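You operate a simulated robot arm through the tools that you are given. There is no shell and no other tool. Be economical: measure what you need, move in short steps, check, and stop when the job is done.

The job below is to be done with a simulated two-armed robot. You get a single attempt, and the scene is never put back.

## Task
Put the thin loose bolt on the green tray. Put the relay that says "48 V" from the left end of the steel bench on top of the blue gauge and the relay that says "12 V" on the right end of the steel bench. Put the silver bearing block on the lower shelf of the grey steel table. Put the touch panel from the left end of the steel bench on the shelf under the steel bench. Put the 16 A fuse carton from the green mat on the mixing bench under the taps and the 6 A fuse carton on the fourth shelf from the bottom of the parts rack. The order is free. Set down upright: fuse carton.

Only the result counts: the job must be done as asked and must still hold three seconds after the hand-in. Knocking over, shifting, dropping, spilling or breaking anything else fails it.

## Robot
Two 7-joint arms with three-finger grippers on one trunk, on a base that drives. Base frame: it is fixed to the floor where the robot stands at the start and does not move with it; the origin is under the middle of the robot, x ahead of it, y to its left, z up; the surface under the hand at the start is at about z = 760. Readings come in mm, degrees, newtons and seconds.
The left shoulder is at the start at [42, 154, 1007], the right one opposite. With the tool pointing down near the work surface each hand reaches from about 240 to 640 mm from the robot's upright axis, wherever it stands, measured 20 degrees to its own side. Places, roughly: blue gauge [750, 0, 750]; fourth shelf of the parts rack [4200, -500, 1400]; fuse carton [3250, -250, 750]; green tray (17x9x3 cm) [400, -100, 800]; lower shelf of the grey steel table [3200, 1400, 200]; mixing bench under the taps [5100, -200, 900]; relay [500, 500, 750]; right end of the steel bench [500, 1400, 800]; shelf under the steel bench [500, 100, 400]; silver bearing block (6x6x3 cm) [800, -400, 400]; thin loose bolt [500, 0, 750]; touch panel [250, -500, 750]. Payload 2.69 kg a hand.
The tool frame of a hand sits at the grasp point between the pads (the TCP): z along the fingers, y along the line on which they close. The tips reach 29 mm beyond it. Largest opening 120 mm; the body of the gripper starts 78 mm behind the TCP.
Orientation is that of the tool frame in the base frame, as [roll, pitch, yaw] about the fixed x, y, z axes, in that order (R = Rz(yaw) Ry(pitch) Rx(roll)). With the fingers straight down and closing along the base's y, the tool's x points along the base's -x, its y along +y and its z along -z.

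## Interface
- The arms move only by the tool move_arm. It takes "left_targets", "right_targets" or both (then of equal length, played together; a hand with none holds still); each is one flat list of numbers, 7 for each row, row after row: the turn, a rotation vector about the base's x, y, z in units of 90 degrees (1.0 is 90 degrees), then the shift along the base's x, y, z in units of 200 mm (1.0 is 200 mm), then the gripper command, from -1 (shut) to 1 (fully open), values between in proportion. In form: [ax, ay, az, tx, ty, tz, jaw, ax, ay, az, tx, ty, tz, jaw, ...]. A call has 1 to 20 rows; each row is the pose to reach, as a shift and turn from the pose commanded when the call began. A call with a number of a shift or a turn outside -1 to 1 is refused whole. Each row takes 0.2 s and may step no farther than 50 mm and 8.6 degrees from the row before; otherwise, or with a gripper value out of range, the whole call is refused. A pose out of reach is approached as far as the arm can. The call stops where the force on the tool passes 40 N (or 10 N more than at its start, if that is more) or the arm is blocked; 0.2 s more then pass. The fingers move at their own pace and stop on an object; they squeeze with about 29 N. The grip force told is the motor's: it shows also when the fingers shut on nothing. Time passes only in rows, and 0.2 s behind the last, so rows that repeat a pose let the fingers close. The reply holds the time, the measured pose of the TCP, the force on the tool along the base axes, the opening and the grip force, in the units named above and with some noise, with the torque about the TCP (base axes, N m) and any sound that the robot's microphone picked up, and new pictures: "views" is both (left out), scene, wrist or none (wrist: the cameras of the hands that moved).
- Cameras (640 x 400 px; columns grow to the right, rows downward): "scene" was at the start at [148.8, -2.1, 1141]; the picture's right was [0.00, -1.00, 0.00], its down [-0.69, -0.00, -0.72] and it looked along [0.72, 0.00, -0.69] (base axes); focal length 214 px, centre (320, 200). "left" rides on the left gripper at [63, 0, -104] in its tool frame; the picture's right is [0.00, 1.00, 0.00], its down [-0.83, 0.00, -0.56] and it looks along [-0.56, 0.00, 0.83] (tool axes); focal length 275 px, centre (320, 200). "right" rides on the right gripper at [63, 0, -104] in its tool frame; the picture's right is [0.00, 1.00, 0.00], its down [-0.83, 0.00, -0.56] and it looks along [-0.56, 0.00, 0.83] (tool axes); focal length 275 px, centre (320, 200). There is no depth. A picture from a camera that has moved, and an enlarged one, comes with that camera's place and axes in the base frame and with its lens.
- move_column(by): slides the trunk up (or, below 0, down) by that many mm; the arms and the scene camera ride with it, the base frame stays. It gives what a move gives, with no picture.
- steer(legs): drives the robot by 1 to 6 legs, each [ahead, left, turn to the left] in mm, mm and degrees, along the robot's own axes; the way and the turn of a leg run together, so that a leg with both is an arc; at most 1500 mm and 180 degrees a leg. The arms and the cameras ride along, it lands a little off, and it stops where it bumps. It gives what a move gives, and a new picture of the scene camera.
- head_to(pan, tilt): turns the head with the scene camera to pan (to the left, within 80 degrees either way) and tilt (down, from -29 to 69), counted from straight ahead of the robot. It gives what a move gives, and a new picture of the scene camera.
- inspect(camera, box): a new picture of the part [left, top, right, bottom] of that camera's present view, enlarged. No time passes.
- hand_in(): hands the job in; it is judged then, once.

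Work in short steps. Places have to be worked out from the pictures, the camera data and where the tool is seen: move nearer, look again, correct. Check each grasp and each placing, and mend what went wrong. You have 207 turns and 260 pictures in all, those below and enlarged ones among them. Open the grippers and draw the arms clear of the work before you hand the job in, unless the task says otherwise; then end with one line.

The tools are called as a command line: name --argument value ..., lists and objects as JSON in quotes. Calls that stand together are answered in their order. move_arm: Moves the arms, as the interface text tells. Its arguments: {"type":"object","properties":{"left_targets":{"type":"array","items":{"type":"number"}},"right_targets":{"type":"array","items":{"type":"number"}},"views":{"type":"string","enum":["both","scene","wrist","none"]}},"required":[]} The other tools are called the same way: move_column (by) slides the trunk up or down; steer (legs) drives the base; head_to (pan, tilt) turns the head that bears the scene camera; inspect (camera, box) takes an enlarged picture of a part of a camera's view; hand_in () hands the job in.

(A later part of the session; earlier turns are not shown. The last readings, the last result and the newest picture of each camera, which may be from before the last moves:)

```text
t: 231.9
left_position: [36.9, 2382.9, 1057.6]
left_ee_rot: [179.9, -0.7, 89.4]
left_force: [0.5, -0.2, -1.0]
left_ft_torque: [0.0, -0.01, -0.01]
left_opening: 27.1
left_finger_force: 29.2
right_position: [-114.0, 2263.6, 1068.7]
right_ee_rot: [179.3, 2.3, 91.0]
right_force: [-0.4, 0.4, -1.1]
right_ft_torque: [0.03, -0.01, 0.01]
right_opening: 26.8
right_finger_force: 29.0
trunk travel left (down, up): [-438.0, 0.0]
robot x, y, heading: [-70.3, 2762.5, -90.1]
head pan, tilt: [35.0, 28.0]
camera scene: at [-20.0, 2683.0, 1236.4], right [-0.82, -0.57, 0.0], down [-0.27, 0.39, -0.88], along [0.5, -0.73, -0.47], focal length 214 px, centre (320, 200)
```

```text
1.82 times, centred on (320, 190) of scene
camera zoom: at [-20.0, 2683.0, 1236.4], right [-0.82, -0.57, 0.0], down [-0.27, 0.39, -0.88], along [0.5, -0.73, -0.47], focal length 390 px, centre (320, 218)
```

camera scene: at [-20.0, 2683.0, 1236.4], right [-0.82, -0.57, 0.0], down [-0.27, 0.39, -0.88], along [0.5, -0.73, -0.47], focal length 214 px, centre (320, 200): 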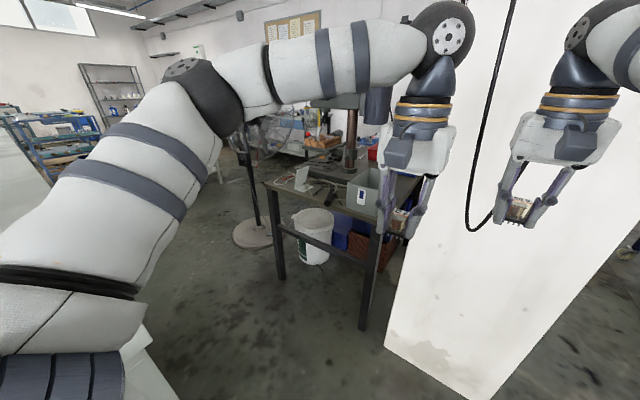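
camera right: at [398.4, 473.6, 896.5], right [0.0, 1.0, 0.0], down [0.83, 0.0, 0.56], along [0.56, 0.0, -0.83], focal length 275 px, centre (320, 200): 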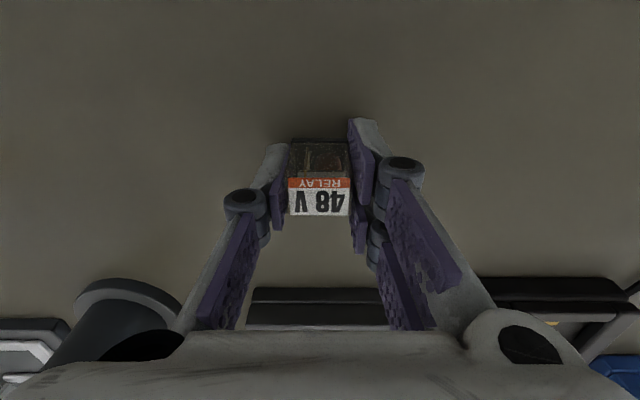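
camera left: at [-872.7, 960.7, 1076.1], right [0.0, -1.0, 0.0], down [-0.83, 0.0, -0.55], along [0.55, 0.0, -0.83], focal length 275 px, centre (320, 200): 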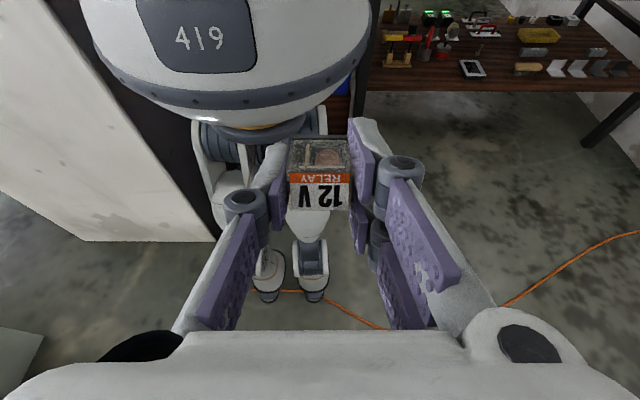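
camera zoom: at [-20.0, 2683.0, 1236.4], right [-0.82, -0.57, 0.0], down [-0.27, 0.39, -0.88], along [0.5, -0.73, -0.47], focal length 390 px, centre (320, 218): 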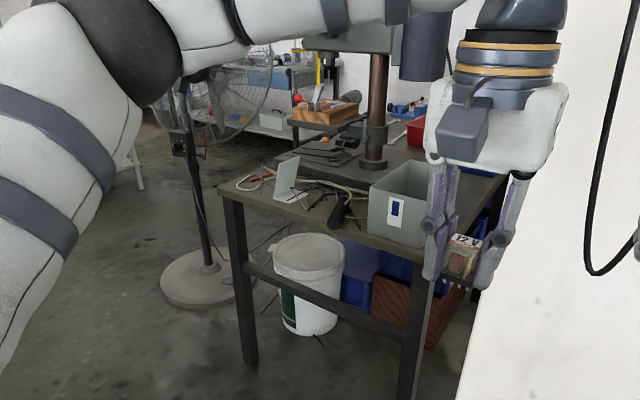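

The bench end is crowded, so I'll judge it better from the far side. I'll thread diagonally past the pillar corner (54, 1958) and machine corner (506, 2617) with heading -35°.

steer --legs '[[0, 0, 55], [568, -166, 0]]'

head_to --pan 20 --tilt 25

```text
t: 237.7
left_position: [664.4, 2177.2, 1057.5]
left_ee_rot: [179.9, -0.7, 144.4]
left_force: [-1.0, -0.3, -1.3]
left_ft_torque: [0.03, 0.01, 0.04]
left_opening: 27.2
left_finger_force: 28.8
right_position: [676.7, 1985.3, 1068.5]
right_ee_rot: [179.3, 2.2, 145.9]
right_force: [0.2, -0.2, 0.0]
right_ft_torque: [0.03, 0.01, 0.0]
right_opening: 27.0
right_finger_force: 28.8
trunk travel left (down, up): [-438.0, 0.0]
robot x, y, heading: [291.1, 2303.0, -35.3]
head pan, tilt: [35.0, 28.0]
camera scene: at [385.1, 2299.4, 1236.3], right [0.0, -1.0, 0.0], down [-0.47, 0.0, -0.88], along [0.88, 0.0, -0.47], focal length 214 px, centre (320, 200)
```

scene: 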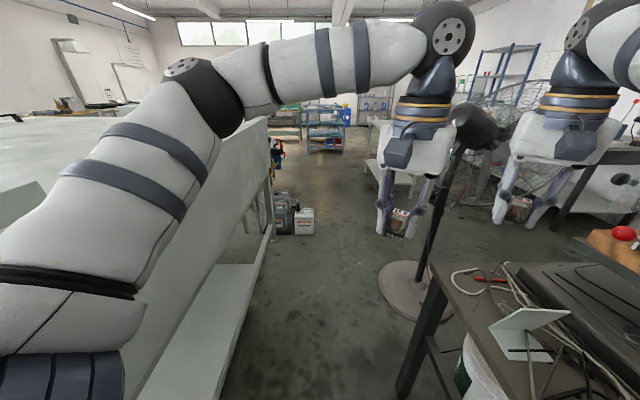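

```text
t: 238.5
left_position: [663.8, 2176.8, 1058.4]
left_ee_rot: [179.8, -0.9, 144.4]
left_force: [-0.6, 0.3, -0.4]
left_ft_torque: [0.01, 0.03, -0.01]
left_opening: 27.0
left_finger_force: 29.0
right_position: [675.0, 1985.8, 1069.3]
right_ee_rot: [179.3, 2.3, 146.0]
right_force: [0.3, 0.3, 0.0]
right_ft_torque: [-0.01, -0.01, -0.02]
right_opening: 27.4
right_finger_force: 28.9
trunk travel left (down, up): [-438.0, 0.0]
robot x, y, heading: [289.0, 2301.8, -35.4]
head pan, tilt: [20.0, 25.0]
camera scene: at [382.6, 2275.9, 1241.1], right [-0.26, -0.96, 0.0], down [-0.41, 0.11, -0.91], along [0.87, -0.24, -0.42], focal length 214 px, centre (320, 200)
```

scene: 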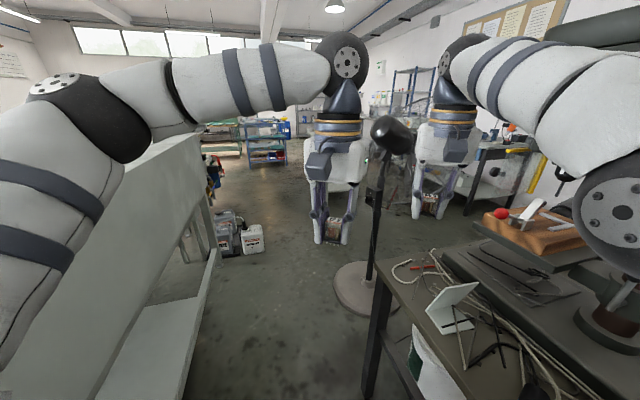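

I'm through. Before passing the fan, I'll zoom in to see where its cage is.

inspect --camera "scene" --box '[320, 60, 560, 260]'

```text
2.00 times, centred on (440, 160) of scene
camera zoom: at [382.6, 2275.9, 1241.1], right [-0.26, -0.96, 0.0], down [-0.41, 0.11, -0.91], along [0.87, -0.24, -0.42], focal length 429 px, centre (80, 280)
```

zoom: 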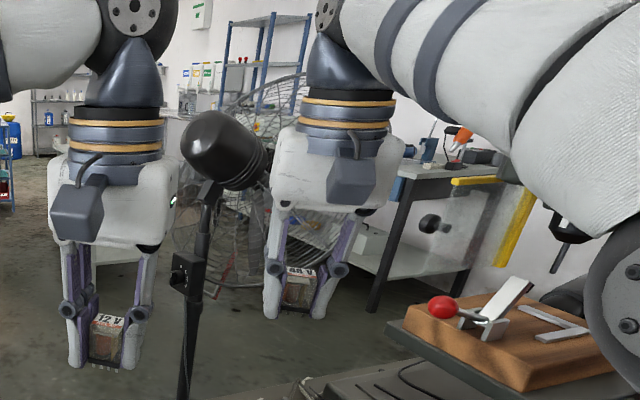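

The fan cage faces away, so I can pass. I'll shift first to y≈2237, then run straight along +x at heading -35°.

steer --legs '[[37, -53, 0], [700, 498, 0]]'

head_to --pan -20 --tilt 25

```text
t: 243.8
left_position: [1543.1, 2102.3, 1057.1]
left_ee_rot: [179.9, -0.9, 144.3]
left_force: [-0.7, -0.6, -0.8]
left_ft_torque: [-0.01, 0.03, -0.01]
left_opening: 27.1
left_finger_force: 29.2
right_position: [1553.9, 1909.6, 1068.3]
right_ee_rot: [179.2, 2.3, 146.0]
right_force: [-0.2, -0.3, -0.4]
right_ft_torque: [-0.01, -0.01, 0.01]
right_opening: 27.1
right_finger_force: 28.7
trunk travel left (down, up): [-438.0, 0.0]
robot x, y, heading: [1166.1, 2227.6, -35.2]
head pan, tilt: [20.0, 25.0]
camera scene: at [1261.4, 2200.0, 1241.1], right [-0.26, -0.96, 0.0], down [-0.41, 0.11, -0.91], along [0.87, -0.24, -0.42], focal length 214 px, centre (320, 200)
```

scene: 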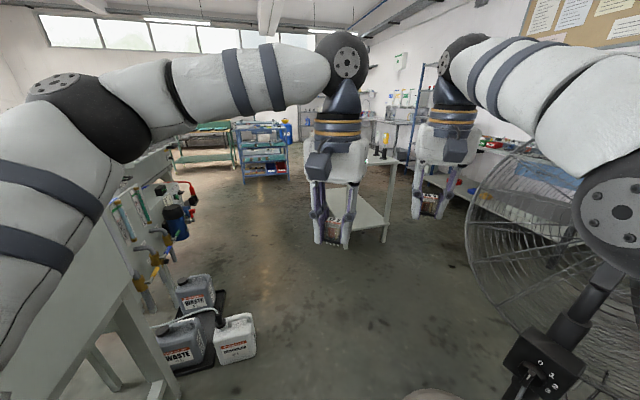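

```text
t: 244.9
left_position: [1541.9, 2100.6, 1057.7]
left_ee_rot: [179.9, -0.7, 144.4]
left_force: [0.8, -0.9, -0.6]
left_ft_torque: [-0.03, 0.0, 0.02]
left_opening: 27.0
left_finger_force: 29.2
right_position: [1553.9, 1910.2, 1069.2]
right_ee_rot: [179.3, 2.3, 145.9]
right_force: [0.1, 0.1, 0.1]
right_ft_torque: [-0.01, 0.04, 0.03]
right_opening: 27.0
right_finger_force: 28.7
trunk travel left (down, up): [-438.0, 0.0]
robot x, y, heading: [1170.1, 2228.7, -35.2]
head pan, tilt: [-20.0, 25.0]
camera scene: at [1224.8, 2148.6, 1241.1], right [-0.82, -0.57, 0.0], down [-0.24, 0.35, -0.91], along [0.52, -0.74, -0.42], focal length 214 px, centre (320, 200)
```

scene: 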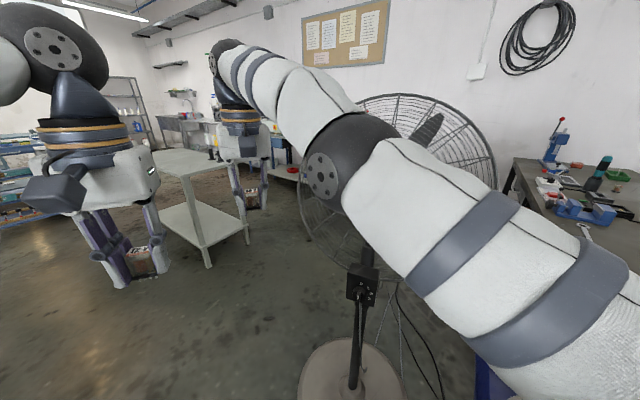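

Clear ahead. I'll go +x past the fan, then diagonally to (2100, 2000), turn to -y and drive down to y≈1000.

steer --legs '[[474, 335, 0], [418, 16, 0], [0, 0, -55], [950, 0, 0]]'

head_to --pan -60 --tilt 20

head_to --pan 10 --tilt 20

```text
t: 257.3
left_position: [2176.1, 667.3, 1058.3]
left_ee_rot: [179.9, -0.8, 88.7]
left_force: [0.8, 0.3, -0.1]
left_ft_torque: [0.01, 0.01, 0.0]
left_opening: 26.8
left_finger_force: 28.9
right_position: [2024.1, 548.4, 1068.2]
right_ee_rot: [179.3, 2.3, 90.3]
right_force: [1.4, 0.5, -0.2]
right_ft_torque: [0.01, 0.0, 0.0]
right_opening: 26.8
right_finger_force: 29.4
trunk travel left (down, up): [-438.0, 0.0]
robot x, y, heading: [2070.3, 1045.3, -91.1]
head pan, tilt: [-20.0, 25.0]
camera scene: at [2038.9, 956.7, 1241.1], right [-0.93, 0.36, 0.0], down [0.15, 0.39, -0.91], along [-0.32, -0.85, -0.42], focal length 214 px, centre (320, 200)
```

scene: 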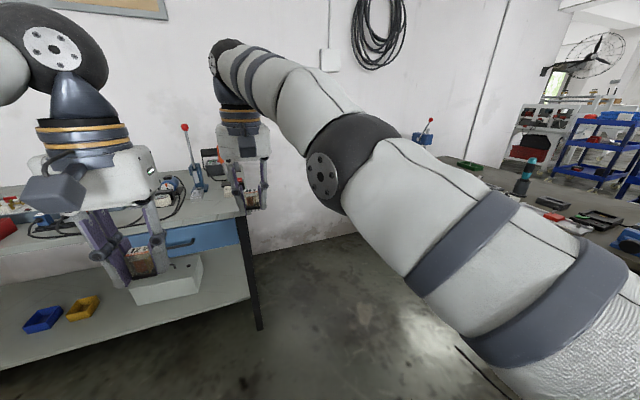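

```text
t: 258.4
left_position: [2175.2, 666.9, 1057.2]
left_ee_rot: [180.0, -0.8, 88.7]
left_force: [0.2, -0.6, -0.3]
left_ft_torque: [-0.01, 0.03, -0.03]
left_opening: 27.0
left_finger_force: 29.0
right_position: [2024.5, 547.9, 1068.8]
right_ee_rot: [179.3, 2.3, 90.3]
right_force: [1.3, 0.2, -0.1]
right_ft_torque: [0.01, 0.0, 0.02]
right_opening: 26.9
right_finger_force: 28.7
trunk travel left (down, up): [-438.0, 0.0]
robot x, y, heading: [2073.4, 1044.3, -90.9]
head pan, tilt: [-60.0, 20.0]
camera scene: at [1990.5, 997.7, 1249.2], right [-0.49, 0.87, 0.0], down [0.3, 0.17, -0.94], along [-0.82, -0.46, -0.34], focal length 214 px, centre (320, 200)
```

scene: 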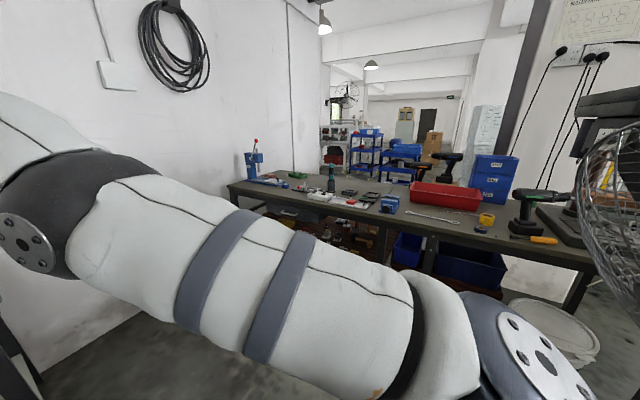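

```text
t: 259.8
left_position: [2176.2, 667.9, 1058.5]
left_ee_rot: [179.9, -0.8, 88.7]
left_force: [0.4, -0.4, 0.1]
left_ft_torque: [0.01, 0.0, 0.01]
left_opening: 27.3
left_finger_force: 28.8
right_position: [2023.3, 548.0, 1067.2]
right_ee_rot: [179.3, 2.2, 90.3]
right_force: [0.1, -0.1, -0.8]
right_ft_torque: [-0.02, -0.02, 0.0]
right_opening: 26.9
right_finger_force: 29.5
trunk travel left (down, up): [-438.0, 0.0]
robot x, y, heading: [2068.6, 1046.0, -91.0]
head pan, tilt: [10.0, 20.0]
camera scene: at [2086.5, 951.0, 1249.2], right [-0.99, -0.16, 0.0], down [-0.05, 0.34, -0.94], along [0.15, -0.93, -0.34], focal length 214 px, centre (320, 200)
```

scene: 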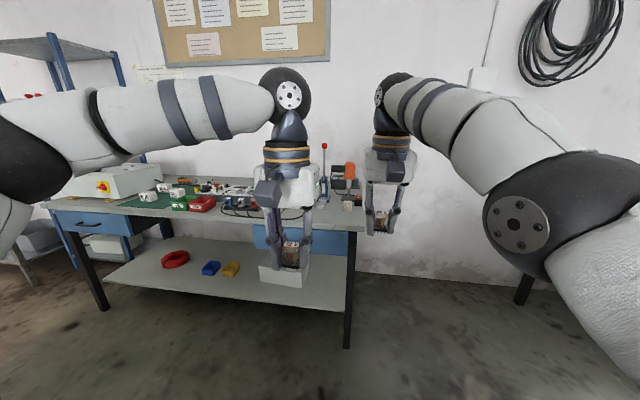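

I'm on the far side now. I'll turn to face the bench's right end from about (1200, 850), heading 138°.

steer --legs '[[0, 0, -131], [514, 726, 0]]'

head_to --pan 0 --tilt 35

```text
t: 265.1
left_position: [1700.9, 1187.6, 1057.3]
left_ee_rot: [179.9, -0.8, -37.8]
left_force: [-0.8, -0.2, -0.9]
left_ft_torque: [0.02, 0.01, 0.01]
left_opening: 26.8
left_finger_force: 28.8
right_position: [1697.2, 1380.2, 1067.7]
right_ee_rot: [179.2, 2.3, -36.3]
right_force: [-0.2, 0.0, -0.4]
right_ft_torque: [0.02, 0.0, -0.02]
right_opening: 27.1
right_finger_force: 28.2
trunk travel left (down, up): [-438.0, 0.0]
robot x, y, heading: [2070.2, 1047.1, 142.5]
head pan, tilt: [10.0, 20.0]
stopped in leg 1: the robot was blocked; the commanded pose is now the measured one
camera scene: at [1988.2, 1088.4, 1249.2], right [0.46, 0.89, 0.0], down [0.3, -0.16, -0.94], along [-0.83, 0.43, -0.34], focal length 214 px, centre (320, 200)
```

scene: 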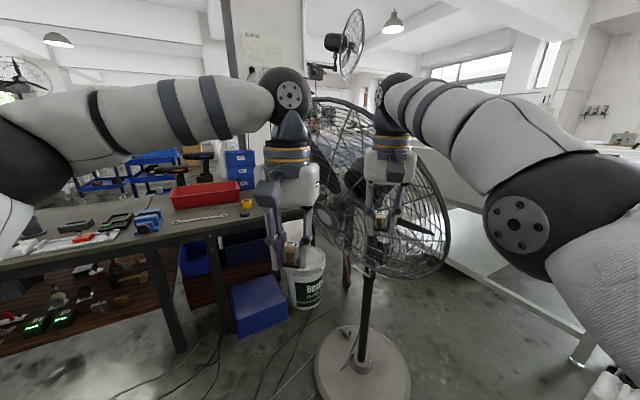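

```text
t: 265.9
left_position: [1699.5, 1187.3, 1058.1]
left_ee_rot: [179.9, -0.8, -37.8]
left_force: [-0.6, 0.8, -0.8]
left_ft_torque: [0.01, 0.0, 0.01]
left_opening: 27.3
left_finger_force: 29.0
right_position: [1695.5, 1379.2, 1068.1]
right_ee_rot: [179.2, 2.2, -36.4]
right_force: [0.2, 0.9, -0.7]
right_ft_torque: [-0.02, -0.01, 0.02]
right_opening: 26.9
right_finger_force: 29.0
trunk travel left (down, up): [-438.0, 0.0]
robot x, y, heading: [2068.3, 1047.7, 142.3]
head pan, tilt: [0.0, 35.0]
camera scene: at [2000.9, 1098.8, 1225.4], right [0.61, 0.79, 0.0], down [0.45, -0.35, -0.82], along [-0.65, 0.5, -0.57], focal length 214 px, centre (320, 200)
```

scene: 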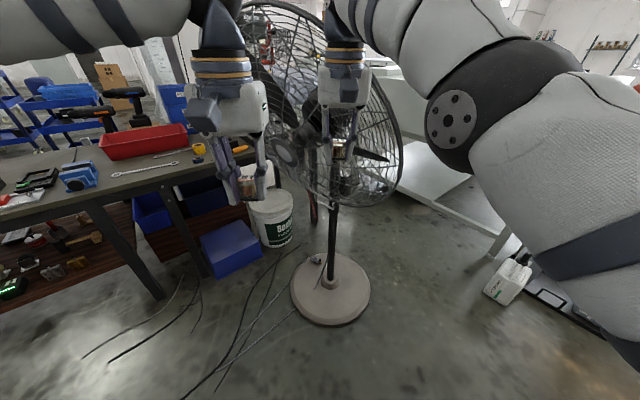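

Something touched on the turn, likely the fan side. I'll turn back left to heading 180, away from the fan, then drive to (1200, 850).

steer --legs '[[0, 0, 37.5], [0, 200, 0], [860, 0, 0]]'

head_to --pan -45 --tilt 30

```text
t: 274.0
left_position: [837.2, 717.1, 1057.9]
left_ee_rot: [179.9, -0.8, 0.8]
left_force: [0.7, -0.3, -0.1]
left_ft_torque: [-0.01, -0.03, 0.0]
left_opening: 27.1
left_finger_force: 28.8
right_position: [712.2, 866.7, 1067.8]
right_ee_rot: [179.3, 2.4, 2.5]
right_force: [-0.4, 0.6, -0.3]
right_ft_torque: [-0.02, -0.03, 0.0]
right_opening: 27.2
right_finger_force: 29.2
trunk travel left (down, up): [-438.0, 0.0]
robot x, y, heading: [1211.8, 837.9, -178.7]
head pan, tilt: [0.0, 35.0]
camera scene: at [1124.6, 834.5, 1225.3], right [-0.02, 1.0, 0.0], down [0.57, 0.01, -0.82], along [-0.82, -0.02, -0.57], focal length 214 px, centre (320, 200)
```

scene: 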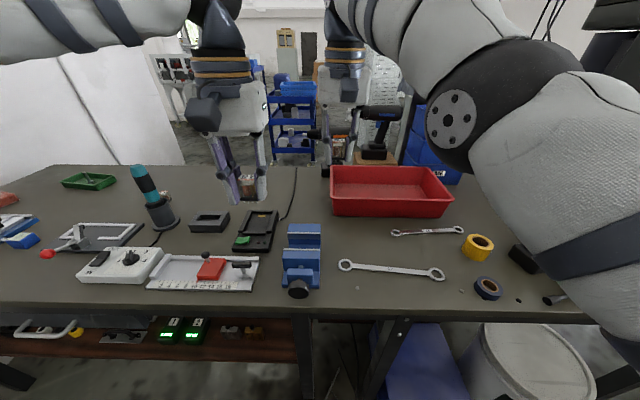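

```text
t: 275.1
left_position: [835.5, 717.6, 1057.3]
left_ee_rot: [179.8, -0.8, 0.8]
left_force: [-0.6, 0.0, -0.8]
left_ft_torque: [0.01, 0.03, -0.01]
left_opening: 27.5
left_finger_force: 29.2
right_position: [711.4, 865.5, 1069.2]
right_ee_rot: [179.4, 2.3, 2.3]
right_force: [0.3, -0.7, -1.1]
right_ft_torque: [-0.02, 0.01, 0.01]
right_opening: 27.2
right_finger_force: 29.2
trunk travel left (down, up): [-438.0, 0.0]
robot x, y, heading: [1212.6, 836.5, -178.9]
head pan, tilt: [-45.0, 30.0]
camera scene: at [1147.5, 898.9, 1233.1], right [0.69, 0.72, 0.0], down [0.36, -0.35, -0.87], along [-0.63, 0.6, -0.5], focal length 214 px, centre (320, 200)
```

scene: 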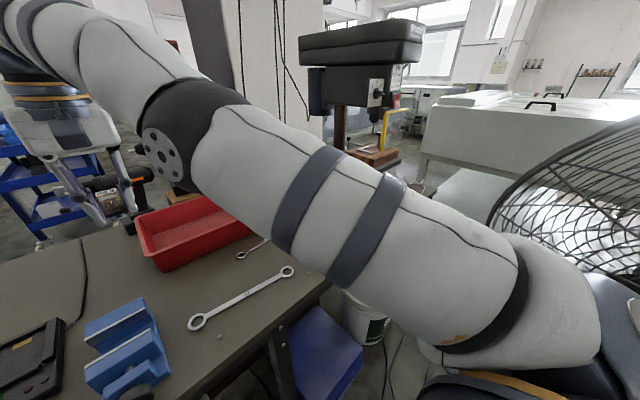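

I see free spots near the tapes. I'll turn to heading ~138° to view the rest of the right end.

steer --legs '[[0, 0, -42]]'

head_to --pan -5 --tilt 35

```text
t: 277.4
left_position: [851.2, 1000.4, 1058.0]
left_ee_rot: [179.8, -0.8, -41.0]
left_force: [0.5, -0.7, -1.5]
left_ft_torque: [0.0, -0.04, -0.01]
left_opening: 27.2
left_finger_force: 29.6
right_position: [858.2, 1192.7, 1068.1]
right_ee_rot: [179.3, 2.3, -39.5]
right_force: [0.4, 0.5, -0.2]
right_ft_torque: [-0.02, 0.01, 0.0]
right_opening: 26.9
right_finger_force: 28.8
trunk travel left (down, up): [-438.0, 0.0]
robot x, y, heading: [1210.2, 843.9, 139.2]
head pan, tilt: [-45.0, 30.0]
camera scene: at [1206.5, 927.5, 1233.1], right [1.0, 0.07, 0.0], down [0.04, -0.5, -0.87], along [-0.06, 0.86, -0.5], focal length 214 px, centre (320, 200)
```

scene: 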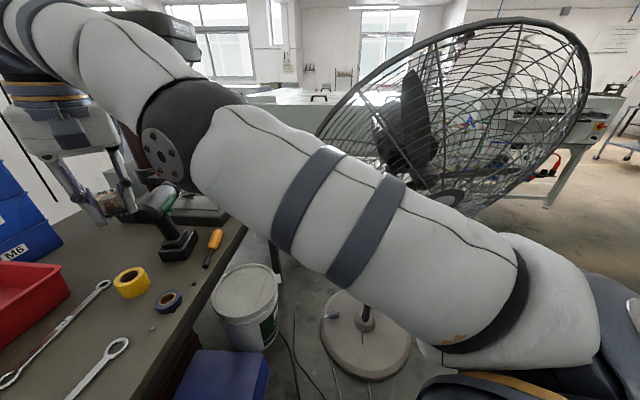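

```text
t: 278.5
left_position: [852.3, 1000.9, 1057.7]
left_ee_rot: [180.0, -0.7, -41.1]
left_force: [0.6, 0.3, -0.9]
left_ft_torque: [0.0, -0.05, 0.0]
left_opening: 27.2
left_finger_force: 28.8
right_position: [858.0, 1191.5, 1068.4]
right_ee_rot: [179.3, 2.2, -39.4]
right_force: [0.2, 0.8, -0.7]
right_ft_torque: [-0.01, 0.0, 0.04]
right_opening: 27.1
right_finger_force: 29.0
trunk travel left (down, up): [-438.0, 0.0]
robot x, y, heading: [1213.0, 838.0, 139.1]
head pan, tilt: [-5.0, 35.0]
camera scene: at [1151.8, 900.4, 1225.4], right [0.72, 0.7, 0.0], down [0.4, -0.41, -0.82], along [-0.57, 0.59, -0.57], focal length 214 px, centre (320, 200)
```

scene: 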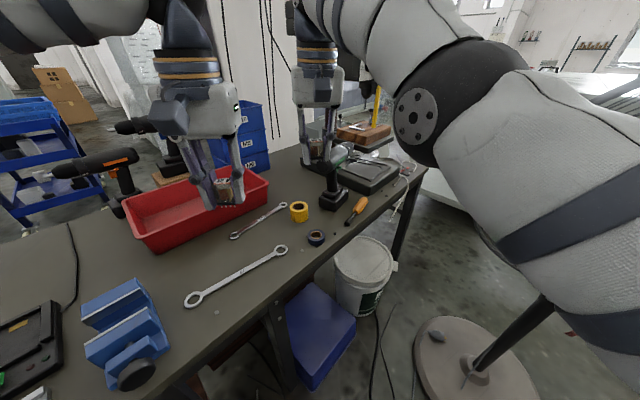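

I'll place the relay at about (750, 1200), clear of the wrenches and tapes. First I'll bring the right hand aside and step 50 mm closer.

move_arm --right_targets '[0, 0, 0, 0.2, 0.05, 0, -1, 0, 0, 0, 0.4, 0.12, 0, -1, 0, 0, 0, 0.6, 0.19, 0, -1, 0, 0, 0, 0.8, 0.25, 0, -1]' --views "none"

steer --legs '[[50, 0, 0]]'

move_arm --left_targets '[0, 0, 0, -0.1, 0.17, -0.05, -1, 0, 0, 0, -0.2, 0.34, -0.1, -1, 0, 0, 0, -0.25, 0.5, -0.15, -1, 0, 0, 0, -0.3, 0.66, -0.2, -1, 0, 0, 0, -0.32, 0.83, -0.3, -1]' --views "both"

```text
t: 279.5
left_position: [851.0, 1000.0, 1058.0]
left_ee_rot: [179.9, -0.9, -41.1]
left_force: [0.1, 0.4, -1.1]
left_ft_torque: [0.01, 0.04, -0.02]
left_opening: 27.2
left_finger_force: 29.5
right_position: [1018.9, 1243.0, 1067.7]
right_ee_rot: [179.2, 2.4, -39.5]
right_force: [-0.2, 0.2, -0.9]
right_ft_torque: [-0.05, 0.03, 0.0]
right_opening: 26.6
right_finger_force: 29.1
trunk travel left (down, up): [-438.0, 0.0]
robot x, y, heading: [1210.8, 841.2, 139.5]
head pan, tilt: [-5.0, 35.0]
```

```text
t: 280.4
left_position: [813.7, 1032.9, 1057.1]
left_ee_rot: [179.8, -0.9, -41.0]
left_force: [-0.6, 0.6, -0.7]
left_ft_torque: [-0.03, -0.04, -0.02]
left_opening: 27.3
left_finger_force: 28.8
right_position: [980.4, 1273.9, 1069.4]
right_ee_rot: [179.3, 2.3, -39.5]
right_force: [-1.2, 0.3, 0.4]
right_ft_torque: [-0.05, -0.05, -0.04]
right_opening: 26.6
right_finger_force: 29.3
trunk travel left (down, up): [-438.0, 0.0]
robot x, y, heading: [1173.6, 873.0, 139.1]
head pan, tilt: [-5.0, 35.0]
camera scene: at [1113.7, 933.1, 1225.3], right [0.72, 0.7, 0.0], down [0.4, -0.41, -0.82], along [-0.57, 0.59, -0.57], focal length 214 px, centre (320, 200)
```

scene: 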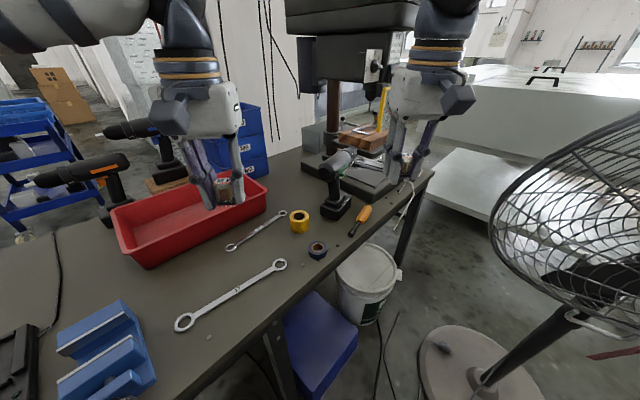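

```text
t: 281.6
left_position: [767.3, 1178.8, 995.6]
left_ee_rot: [179.9, -0.9, -41.1]
left_force: [0.3, 0.3, -0.6]
left_ft_torque: [-0.02, -0.03, -0.01]
left_opening: 27.1
left_finger_force: 29.2
left hand out of reach, approached as far as the arm can: row 5
right_position: [980.6, 1273.9, 1067.8]
right_ee_rot: [179.3, 2.3, -39.5]
right_force: [0.0, 0.0, -0.7]
right_ft_torque: [-0.03, -0.04, -0.01]
right_opening: 26.8
right_finger_force: 28.9
trunk travel left (down, up): [-438.0, 0.0]
robot x, y, heading: [1173.3, 872.5, 139.2]
head pan, tilt: [-5.0, 35.0]
camera scene: at [1114.0, 932.3, 1225.3], right [0.72, 0.7, 0.0], down [0.4, -0.41, -0.82], along [-0.57, 0.59, -0.57], focal length 214 px, centre (320, 200)
camera left: at [813.3, 1139.3, 1100.9], right [-0.66, -0.75, 0.0], down [-0.63, 0.56, 0.54], along [-0.41, 0.36, -0.84], focal length 275 px, centre (320, 200)
```

scene: 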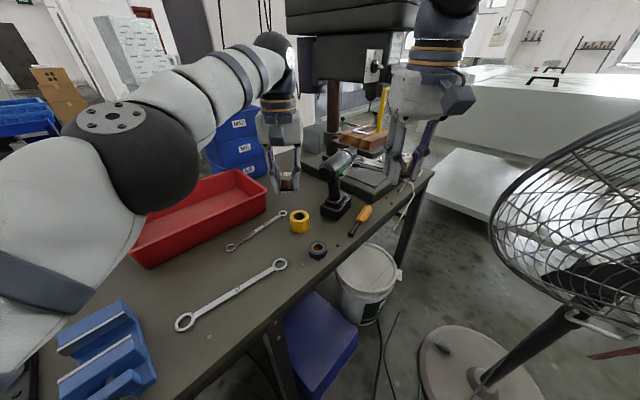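
left: 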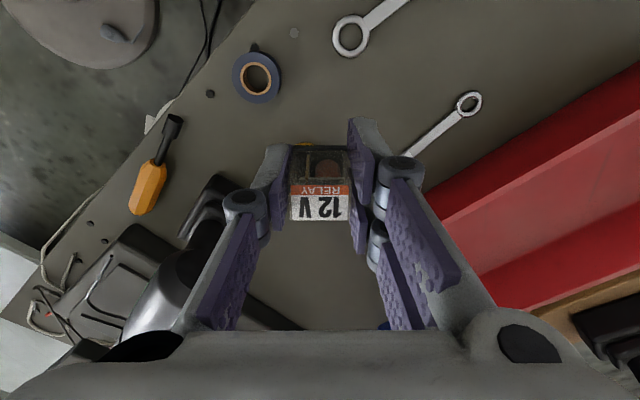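

The spot below is clear of the wrench rings and the rolls. I'll lower to just above the surface.

move_arm --left_targets '[0, 0, 0, -0.04, 0.03, -0.2, -1, 0, 0, 0, -0.07, 0.05, -0.4, -1, 0, 0, 0, -0.07, 0.05, -0.6, -1, 0, 0, 0, -0.07, 0.05, -0.8, -1, 0, 0, 0, -0.07, 0.05, -0.93, -1]' --views "wrist"

```text
t: 282.8
left_position: [752.2, 1189.1, 807.5]
left_ee_rot: [-180.0, -0.8, -41.1]
left_force: [-0.5, 0.0, -0.3]
left_ft_torque: [0.02, -0.01, -0.01]
left_opening: 27.2
left_finger_force: 28.7
right_position: [981.5, 1275.3, 1068.2]
right_ee_rot: [179.3, 2.3, -39.5]
right_force: [0.2, 0.8, 0.0]
right_ft_torque: [-0.04, 0.02, -0.01]
right_opening: 26.9
right_finger_force: 28.9
trunk travel left (down, up): [-438.0, 0.0]
robot x, y, heading: [1172.6, 867.2, 139.5]
head pan, tilt: [-5.0, 35.0]
camera left: at [798.6, 1148.5, 912.0], right [-0.66, -0.75, 0.0], down [-0.63, 0.56, 0.54], along [-0.41, 0.36, -0.84], focal length 275 px, centre (320, 200)
```

left: 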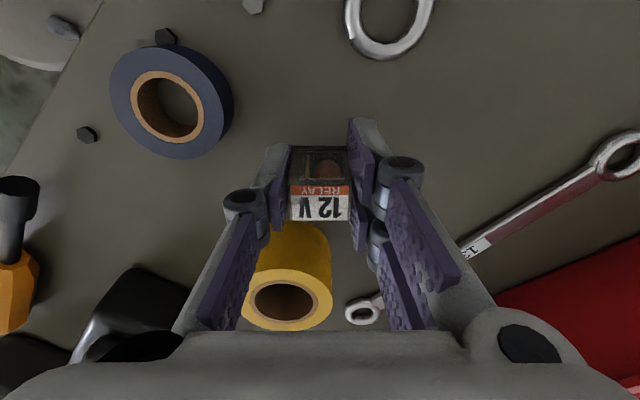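

Clear around. I'll lower the last millimetres, open slightly and rise.

move_arm --left_targets '[0, 0, 0, 0, 0, -0.03, -1, 0, 0, 0, 0, 0, -0.05, -1, 0, 0, 0, 0, 0, -0.06, -1, 0, 0, 0, 0, 0, -0.06, -1]' --views "none"

move_arm --left_targets '[0, 0, 0, 0, 0, 0, -0.35, 0, 0, 0, 0, 0, 0, -0.35, 0, 0, 0, 0, 0, 0.15, -0.35, 0, 0, 0, 0, 0, 0.4, -0.35, 0, 0, 0, 0, 0, 0.6, -0.35]' --views "wrist"

```text
t: 283.8
left_position: [753.0, 1189.2, 795.6]
left_ee_rot: [179.9, -0.6, -41.1]
left_force: [-1.4, -1.2, 6.0]
left_ft_torque: [0.03, 0.07, 0.01]
left_opening: 27.3
left_finger_force: 29.0
right_position: [981.2, 1273.4, 1068.7]
right_ee_rot: [179.3, 2.5, -39.7]
right_force: [-0.6, 0.3, 0.6]
right_ft_torque: [-0.01, -0.04, -0.02]
right_opening: 26.7
right_finger_force: 29.0
trunk travel left (down, up): [-438.0, 0.0]
robot x, y, heading: [1171.8, 868.8, 139.4]
head pan, tilt: [-5.0, 35.0]
```

```text
t: 285.0
left_position: [755.2, 1188.4, 916.2]
left_ee_rot: [179.9, -0.8, -41.0]
left_force: [0.8, 0.1, -0.3]
left_ft_torque: [0.01, -0.01, 0.01]
left_opening: 39.0
left_finger_force: 0.2
right_position: [982.0, 1273.7, 1069.0]
right_ee_rot: [179.3, 2.4, -39.6]
right_force: [-0.6, 0.4, -0.7]
right_ft_torque: [-0.02, 0.07, 0.01]
right_opening: 26.6
right_finger_force: 28.5
trunk travel left (down, up): [-438.0, 0.0]
robot x, y, heading: [1173.5, 872.0, 139.3]
head pan, tilt: [-5.0, 35.0]
camera left: at [800.4, 1148.1, 1021.4], right [-0.66, -0.75, 0.0], down [-0.63, 0.56, 0.54], along [-0.41, 0.36, -0.84], focal length 275 px, centre (320, 200)
```

left: 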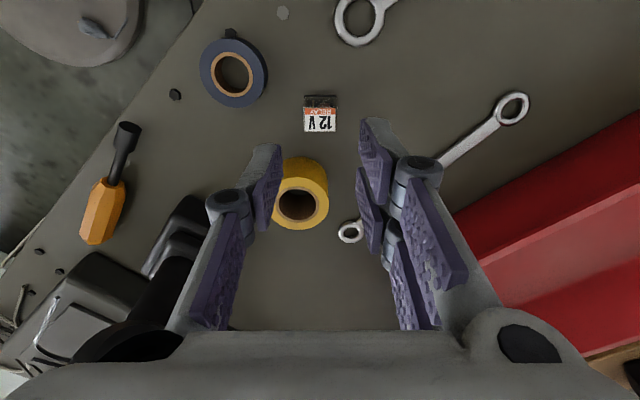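

The 12 V relay stands well. I'll raise and retract the left hand, then drive to face the blue gauge.

move_arm --left_targets '[0, 0, 0, 0.05, -0.1, 0.2, -0.35, 0, 0, 0, 0.15, -0.3, 0.4, -0.35, 0, 0, 0, 0.25, -0.5, 0.5, -0.35, 0, 0, 0, 0.35, -0.7, 0.6, -0.35]' --views "none"

steer --legs '[[-80, 0, 0], [0, 0, 41], [0, 900, 0]]'

head_to --pan 0 --tilt 45

```text
refused: row 2 steps farther than a row can; nothing moved
```

```text
t: 294.8
left_position: [723.0, -114.6, 915.3]
left_ee_rot: [179.9, -0.8, 0.4]
left_force: [-0.7, -0.5, -0.1]
left_ft_torque: [-0.01, -0.01, 0.03]
left_opening: 38.9
left_finger_force: 0.0
right_position: [835.8, 101.3, 1069.2]
right_ee_rot: [179.2, 2.3, 2.1]
right_force: [-1.3, -0.4, -0.4]
right_ft_torque: [-0.04, 0.0, 0.01]
right_opening: 26.7
right_finger_force: 28.9
trunk travel left (down, up): [-438.0, 0.0]
robot x, y, heading: [1249.0, -70.6, -179.0]
head pan, tilt: [-5.0, 35.0]
camera scene: at [1161.5, -68.7, 1225.3], right [0.07, 1.0, 0.0], down [0.57, -0.04, -0.82], along [-0.82, 0.06, -0.57], focal length 214 px, centre (320, 200)
```

scene: 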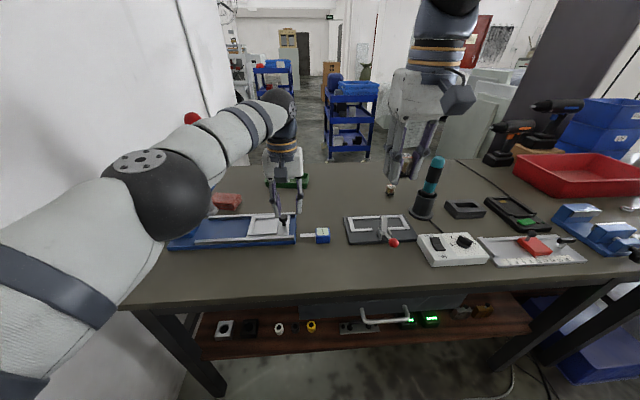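

```text
t: 295.6
left_position: [724.1, -114.2, 915.1]
left_ee_rot: [179.8, -0.8, 0.4]
left_force: [-0.3, 0.7, 0.2]
left_ft_torque: [0.01, 0.0, 0.0]
left_opening: 39.1
left_finger_force: 0.0
right_position: [836.3, 100.2, 1069.5]
right_ee_rot: [179.4, 2.3, 2.0]
right_force: [-0.7, 0.2, -0.9]
right_ft_torque: [0.0, -0.02, 0.02]
right_opening: 26.5
right_finger_force: 28.9
trunk travel left (down, up): [-438.0, 0.0]
robot x, y, heading: [1249.7, -74.6, -179.3]
head pan, tilt: [0.0, 45.0]
camera scene: at [1168.1, -76.1, 1210.6], right [-0.02, 1.0, 0.0], down [0.71, 0.01, -0.71], along [-0.71, -0.01, -0.71], focal length 214 px, centre (320, 200)
```

scene: 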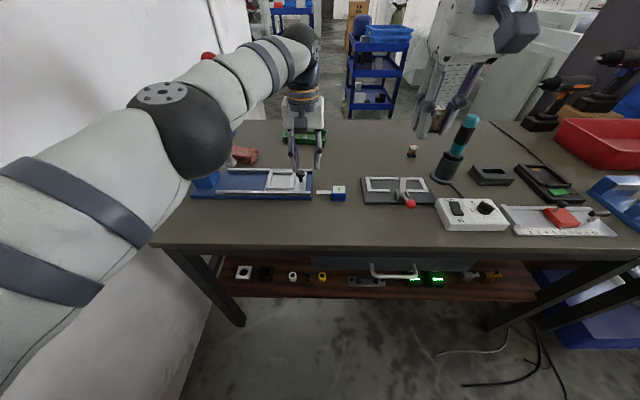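

The left-hand move had been refused, but everything still stands. I'll raise the left hand clear and inspect the gauge and bearing block.

move_arm --left_targets '[0, 0, 0, 0, 0, 0.2, -0.35, 0, 0, 0, 0.1, -0.05, 0.35, -0.35, 0, 0, 0, 0.3, -0.1, 0.4, -0.35, 0, 0, 0, 0.5, -0.15, 0.45, -0.35]' --views "none"

inspect --camera "scene" --box '[280, 140, 440, 240]'

inspect --camera "scene" --box '[210, 240, 350, 310]'

```text
t: 296.6
left_position: [823.5, -142.8, 1006.8]
left_ee_rot: [179.9, -0.7, 0.7]
left_force: [0.7, 0.7, 0.9]
left_ft_torque: [-0.09, 0.08, 0.01]
left_opening: 39.2
left_finger_force: 0.0
left hand out of reach, approached as far as the arm can: row 1, 2
right_position: [837.4, 103.9, 1068.8]
right_ee_rot: [179.2, 2.4, 2.2]
right_force: [0.6, 0.5, -0.1]
right_ft_torque: [-0.05, 0.04, -0.01]
right_opening: 26.7
right_finger_force: 29.0
trunk travel left (down, up): [-438.0, 0.0]
robot x, y, heading: [1247.5, -72.1, -179.1]
head pan, tilt: [0.0, 45.0]
```

```text
4.00 times, centred on (360, 190) of scene
camera zoom: at [1170.3, -73.4, 1210.9], right [-0.01, 1.0, 0.0], down [0.71, 0.01, -0.71], along [-0.71, -0.01, -0.71], focal length 858 px, centre (160, 240)
```

zoom: 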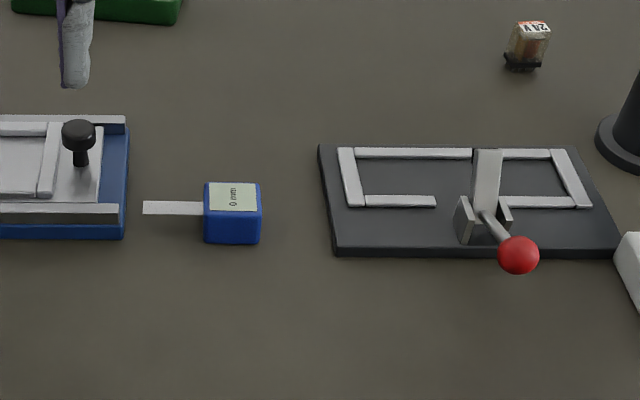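

```text
4.57 times, centred on (280, 275) of scene
camera zoom: at [1170.3, -73.4, 1210.9], right [-0.01, 1.0, 0.0], down [0.71, 0.01, -0.71], along [-0.71, -0.01, -0.71], focal length 980 px, centre (503, -143)
```

zoom: 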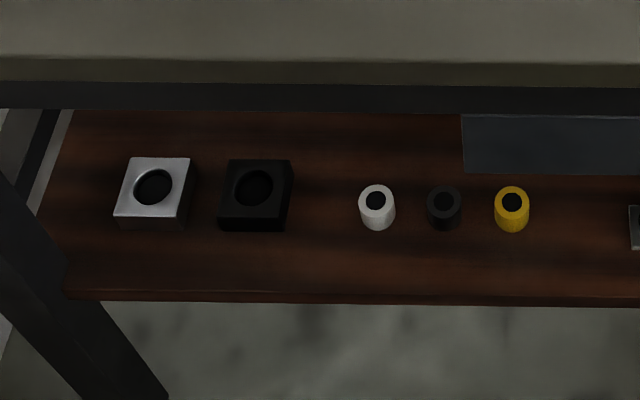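

The gauge's top is about 40 × 32 mm at (707, -28) with z≈792. I'll bring the right hand above it, level it, and move the left hand further aside.

move_arm --right_targets '[0.0015, -0.005, -0.004, -0.13, -0.13, -0.15, -1, 0.003, -0.01, -0.008, -0.26, -0.26, -0.3, -1, 0.0046, -0.015, -0.013, -0.39, -0.39, -0.45, -1, 0.006, -0.02, -0.017, -0.52, -0.52, -0.6, -1, 0.0076, -0.0255, -0.022, -0.65, -0.655, -0.745, -1]' --left_targets '[0, 0, 0, 0.1, -0.1, 0, -0.35, 0, 0, 0, 0.15, -0.2, 0, -0.35, 0, 0, 0, 0.2, -0.3, 0, -0.35, 0, 0, 0, 0.2, -0.35, 0, -0.35, 0, 0, 0, 0.2, -0.35, 0, -0.35]' --views "both"

```text
t: 297.8
left_position: [863.2, -215.0, 1004.6]
left_ee_rot: [179.9, -0.9, 0.5]
left_force: [-0.1, 0.2, 0.2]
left_ft_torque: [0.0, 0.02, 0.01]
left_opening: 39.0
left_finger_force: 0.0
right_position: [715.7, -27.9, 918.2]
right_ee_rot: [179.9, -0.2, 0.1]
right_force: [-0.2, 0.3, -0.4]
right_ft_torque: [0.01, 0.02, -0.02]
right_opening: 27.0
right_finger_force: 28.8
right hand out of reach, approached as far as the arm can: row 5
trunk travel left (down, up): [-438.0, 0.0]
robot x, y, heading: [1247.3, -70.0, -179.5]
head pan, tilt: [0.0, 45.0]
camera scene: at [1167.8, -76.4, 1210.5], right [-0.02, 1.0, 0.0], down [0.71, 0.01, -0.71], along [-0.71, -0.01, -0.71], focal length 214 px, centre (320, 200)
camera right: at [777.6, -28.2, 1022.6], right [0.01, -1.0, 0.0], down [-0.83, -0.01, 0.55], along [-0.55, 0.0, -0.83], focal length 275 px, centre (320, 200)
camera left: at [923.9, -213.8, 1110.9], right [0.0, -1.0, 0.0], down [-0.84, 0.0, 0.54], along [-0.54, 0.0, -0.84], focal length 275 px, centre (320, 200)
```

scene: 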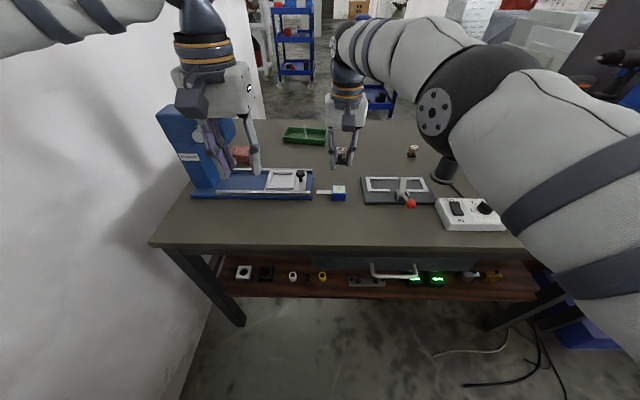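
right: 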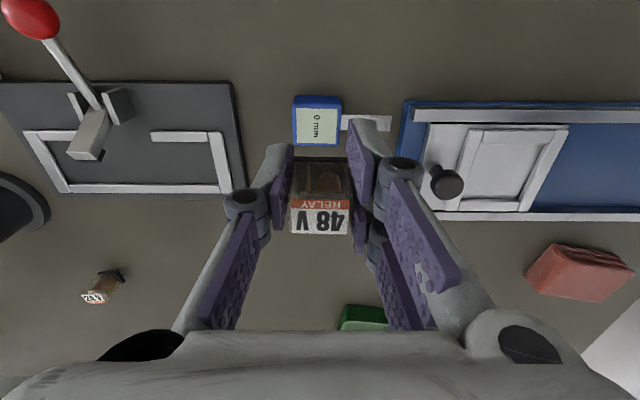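
left: 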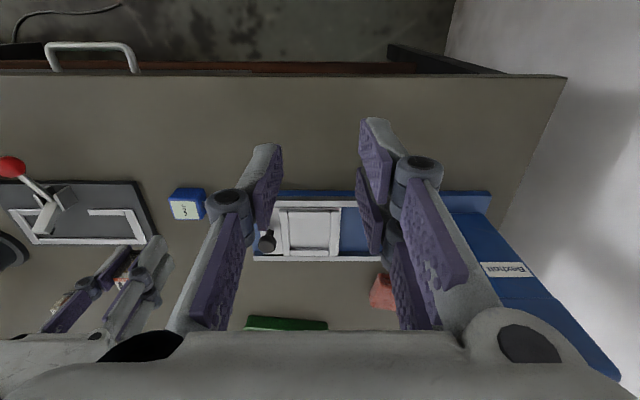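

Combined estimates put the gauge centre near (703, -27). I'll step the base 60 mm closer for reach, then place the hand over it at low height.

steer --legs '[[60, 0, 0]]'

move_arm --right_targets '[0, 0, 0, 0.12, 0, -0.1, -1, 0, 0, 0, 0.235, 0.005, -0.2, -1, 0, 0, 0, 0.235, 0.005, -0.3, -1, 0, 0, 0, 0.235, 0.005, -0.38, -1]' --views "wrist"

inspect --camera "scene" --box '[280, 110, 440, 210]'

```text
t: 298.7
left_position: [802.7, -216.1, 1005.8]
left_ee_rot: [179.9, -0.9, 0.5]
left_force: [-0.7, -0.6, 0.2]
left_ft_torque: [0.0, -0.01, -0.04]
left_opening: 38.8
left_finger_force: 0.1
right_position: [655.3, -29.2, 918.0]
right_ee_rot: [179.9, 0.0, 0.2]
right_force: [-0.6, -0.2, -1.1]
right_ft_torque: [0.02, -0.06, -0.01]
right_opening: 26.7
right_finger_force: 28.6
trunk travel left (down, up): [-438.0, 0.0]
robot x, y, heading: [1189.9, -73.6, -178.9]
head pan, tilt: [0.0, 45.0]
camera scene: at [1107.8, -77.1, 1210.5], right [-0.02, 1.0, 0.0], down [0.71, 0.01, -0.71], along [-0.71, -0.01, -0.71], focal length 214 px, centre (320, 200)
```

scene: 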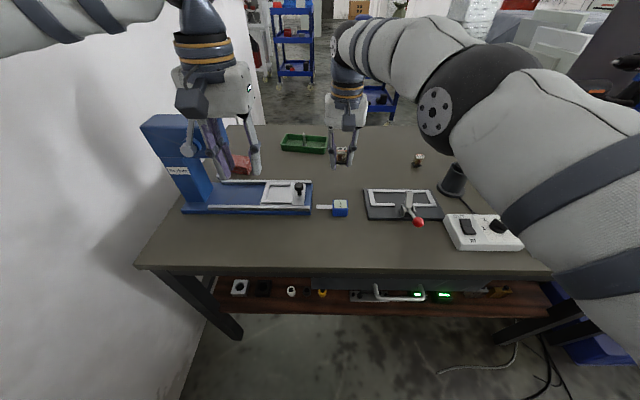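

```text
t: 299.7
left_position: [805.0, -215.2, 1004.9]
left_ee_rot: [180.0, -0.7, 0.4]
left_force: [-0.4, -0.1, -0.8]
left_ft_torque: [0.0, 0.0, 0.01]
left_opening: 39.1
left_finger_force: 0.0
right_position: [702.1, -26.3, 840.6]
right_ee_rot: [180.0, 0.1, 0.2]
right_force: [0.4, 0.7, -0.7]
right_ft_torque: [0.01, -0.01, 0.0]
right_opening: 26.3
right_finger_force: 28.7
trunk travel left (down, up): [-438.0, 0.0]
robot x, y, heading: [1189.5, -75.3, -179.1]
head pan, tilt: [0.0, 45.0]
camera right: at [764.2, -27.1, 945.8], right [0.01, -1.0, 0.0], down [-0.83, -0.01, 0.56], along [-0.56, 0.0, -0.83], focal length 275 px, centre (320, 200)
```

right: 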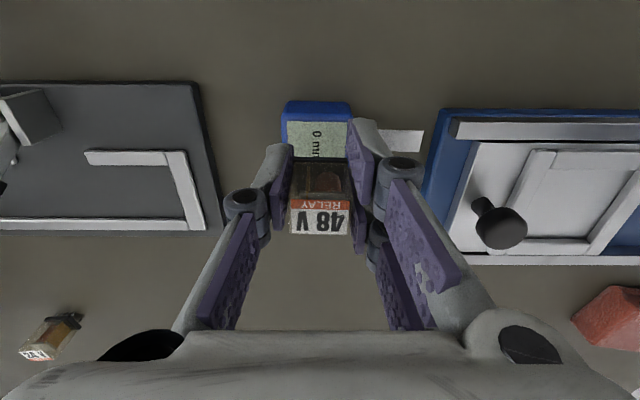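

```text
4.00 times, centred on (360, 160) of scene
camera zoom: at [1108.6, -77.1, 1210.5], right [-0.02, 1.0, 0.0], down [0.71, 0.01, -0.71], along [-0.71, -0.01, -0.71], focal length 858 px, centre (160, 360)
```

zoom: 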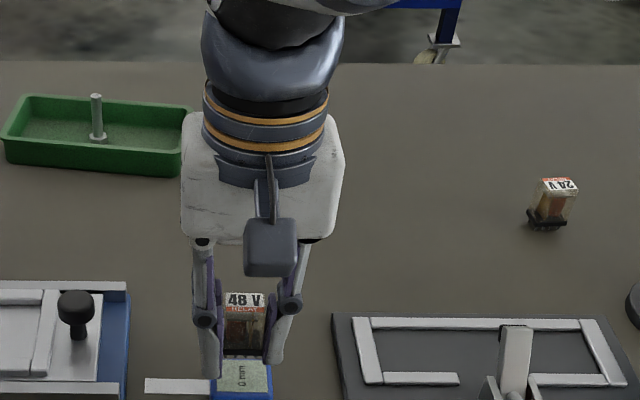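

The relay seems to have slid about 12 mm forward in the grip and tilted slightly. I'll zoom in to judge.

inspect --camera "right" --box '[250, 90, 390, 250]'

```text
2.50 times, centred on (320, 170) of right
camera zoom: at [764.2, -27.1, 945.8], right [0.01, -1.0, 0.0], down [-0.83, -0.01, 0.56], along [-0.56, 0.0, -0.83], focal length 688 px, centre (320, 275)
```

zoom: 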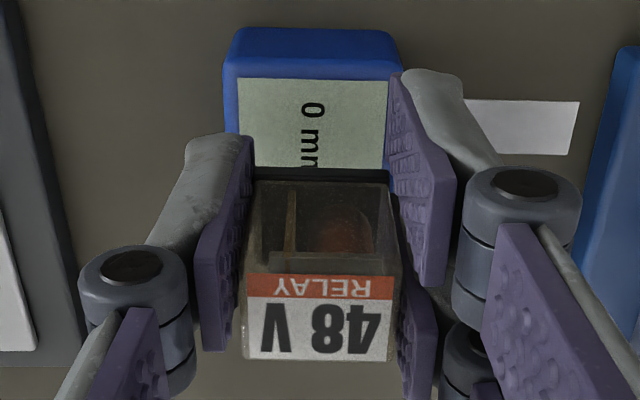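

The relay slid about 10 mm forward and 6 mm up in the grip, so the finger tips now reach below it. I'll set it on the free bench spot near (795, -27), regrip lower, then place it.

move_arm --right_targets '[0, 0, 0, 0, 0, 0.1, -1, 0, 0, 0, 0.2, 0, 0.15, -1, 0, 0, 0, 0.4, 0, 0.1, -1, 0, 0, 0, 0.47, 0, -0.05, -1, 0, 0, 0, 0.47, 0, -0.2, -1, 0, 0, 0, 0.47, 0, -0.245, -1, 0, 0, 0, 0.47, 0, -0.245, -0.75, 0, 0, 0, 0.47, 0, -0.245, -0.4, 0, 0, 0, 0.47, 0, -0.1, -0.3, 0, 0, 0, 0.47, 0, 0.15, -0.3]' --views "wrist"

```text
t: 301.9
left_position: [803.7, -215.4, 1007.6]
left_ee_rot: [179.9, -0.6, 0.5]
left_force: [0.2, 0.5, -0.7]
left_ft_torque: [-0.01, 0.01, 0.02]
left_opening: 38.8
left_finger_force: 0.0
right_position: [799.1, -31.2, 872.3]
right_ee_rot: [-180.0, 0.0, 0.3]
right_force: [0.1, -0.3, -0.2]
right_ft_torque: [-0.04, 0.03, 0.0]
right_opening: 42.0
right_finger_force: 0.0
trunk travel left (down, up): [-438.0, 0.0]
robot x, y, heading: [1186.2, -71.6, -179.2]
head pan, tilt: [0.0, 45.0]
camera right: at [860.1, -29.6, 977.3], right [0.01, -1.0, 0.0], down [-0.83, -0.01, 0.56], along [-0.56, 0.0, -0.83], focal length 275 px, centre (320, 200)
```

right: 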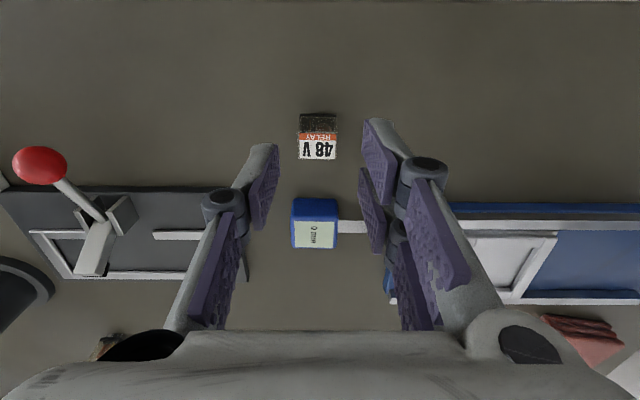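

The relay stands at about (783, -28), and the gauge centre is now about (698, -25). I'll regrip the relay lower and lift it.

move_arm --right_targets '[0, 0, 0, -0.078, 0.016, -0.1, -0.3, 0, 0, 0, -0.078, 0.016, -0.3, -0.3, 0, 0, 0, -0.078, 0.016, -0.396, -0.3, 0, 0, 0, -0.078, 0.016, -0.396, -1, 0, 0, 0, -0.078, 0.016, -0.396, -1, 0, 0, 0, -0.078, 0.016, -0.2, -1, 0, 0, 0, -0.078, 0.016, 0, -1]' --views "wrist"

```text
t: 303.5
left_position: [803.1, -216.4, 1006.2]
left_ee_rot: [179.9, -0.8, 0.4]
left_force: [0.1, -0.5, -0.1]
left_ft_torque: [0.04, 0.02, -0.02]
left_opening: 39.0
left_finger_force: 0.1
right_position: [780.9, -26.4, 870.9]
right_ee_rot: [-180.0, 0.0, 0.2]
right_force: [0.6, -0.6, 1.1]
right_ft_torque: [0.01, 0.0, 0.01]
right_opening: 27.1
right_finger_force: 28.9
trunk travel left (down, up): [-438.0, 0.0]
robot x, y, heading: [1188.9, -71.7, -179.1]
head pan, tilt: [0.0, 45.0]
camera right: at [843.4, -25.7, 976.4], right [0.01, -1.0, 0.0], down [-0.83, -0.01, 0.56], along [-0.56, -0.01, -0.83], focal length 275 px, centre (320, 200)
```

right: 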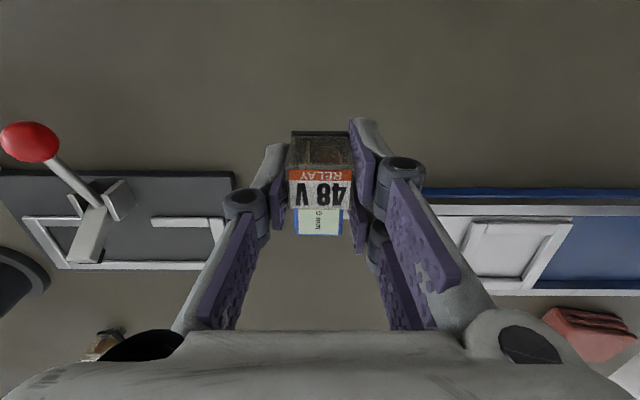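

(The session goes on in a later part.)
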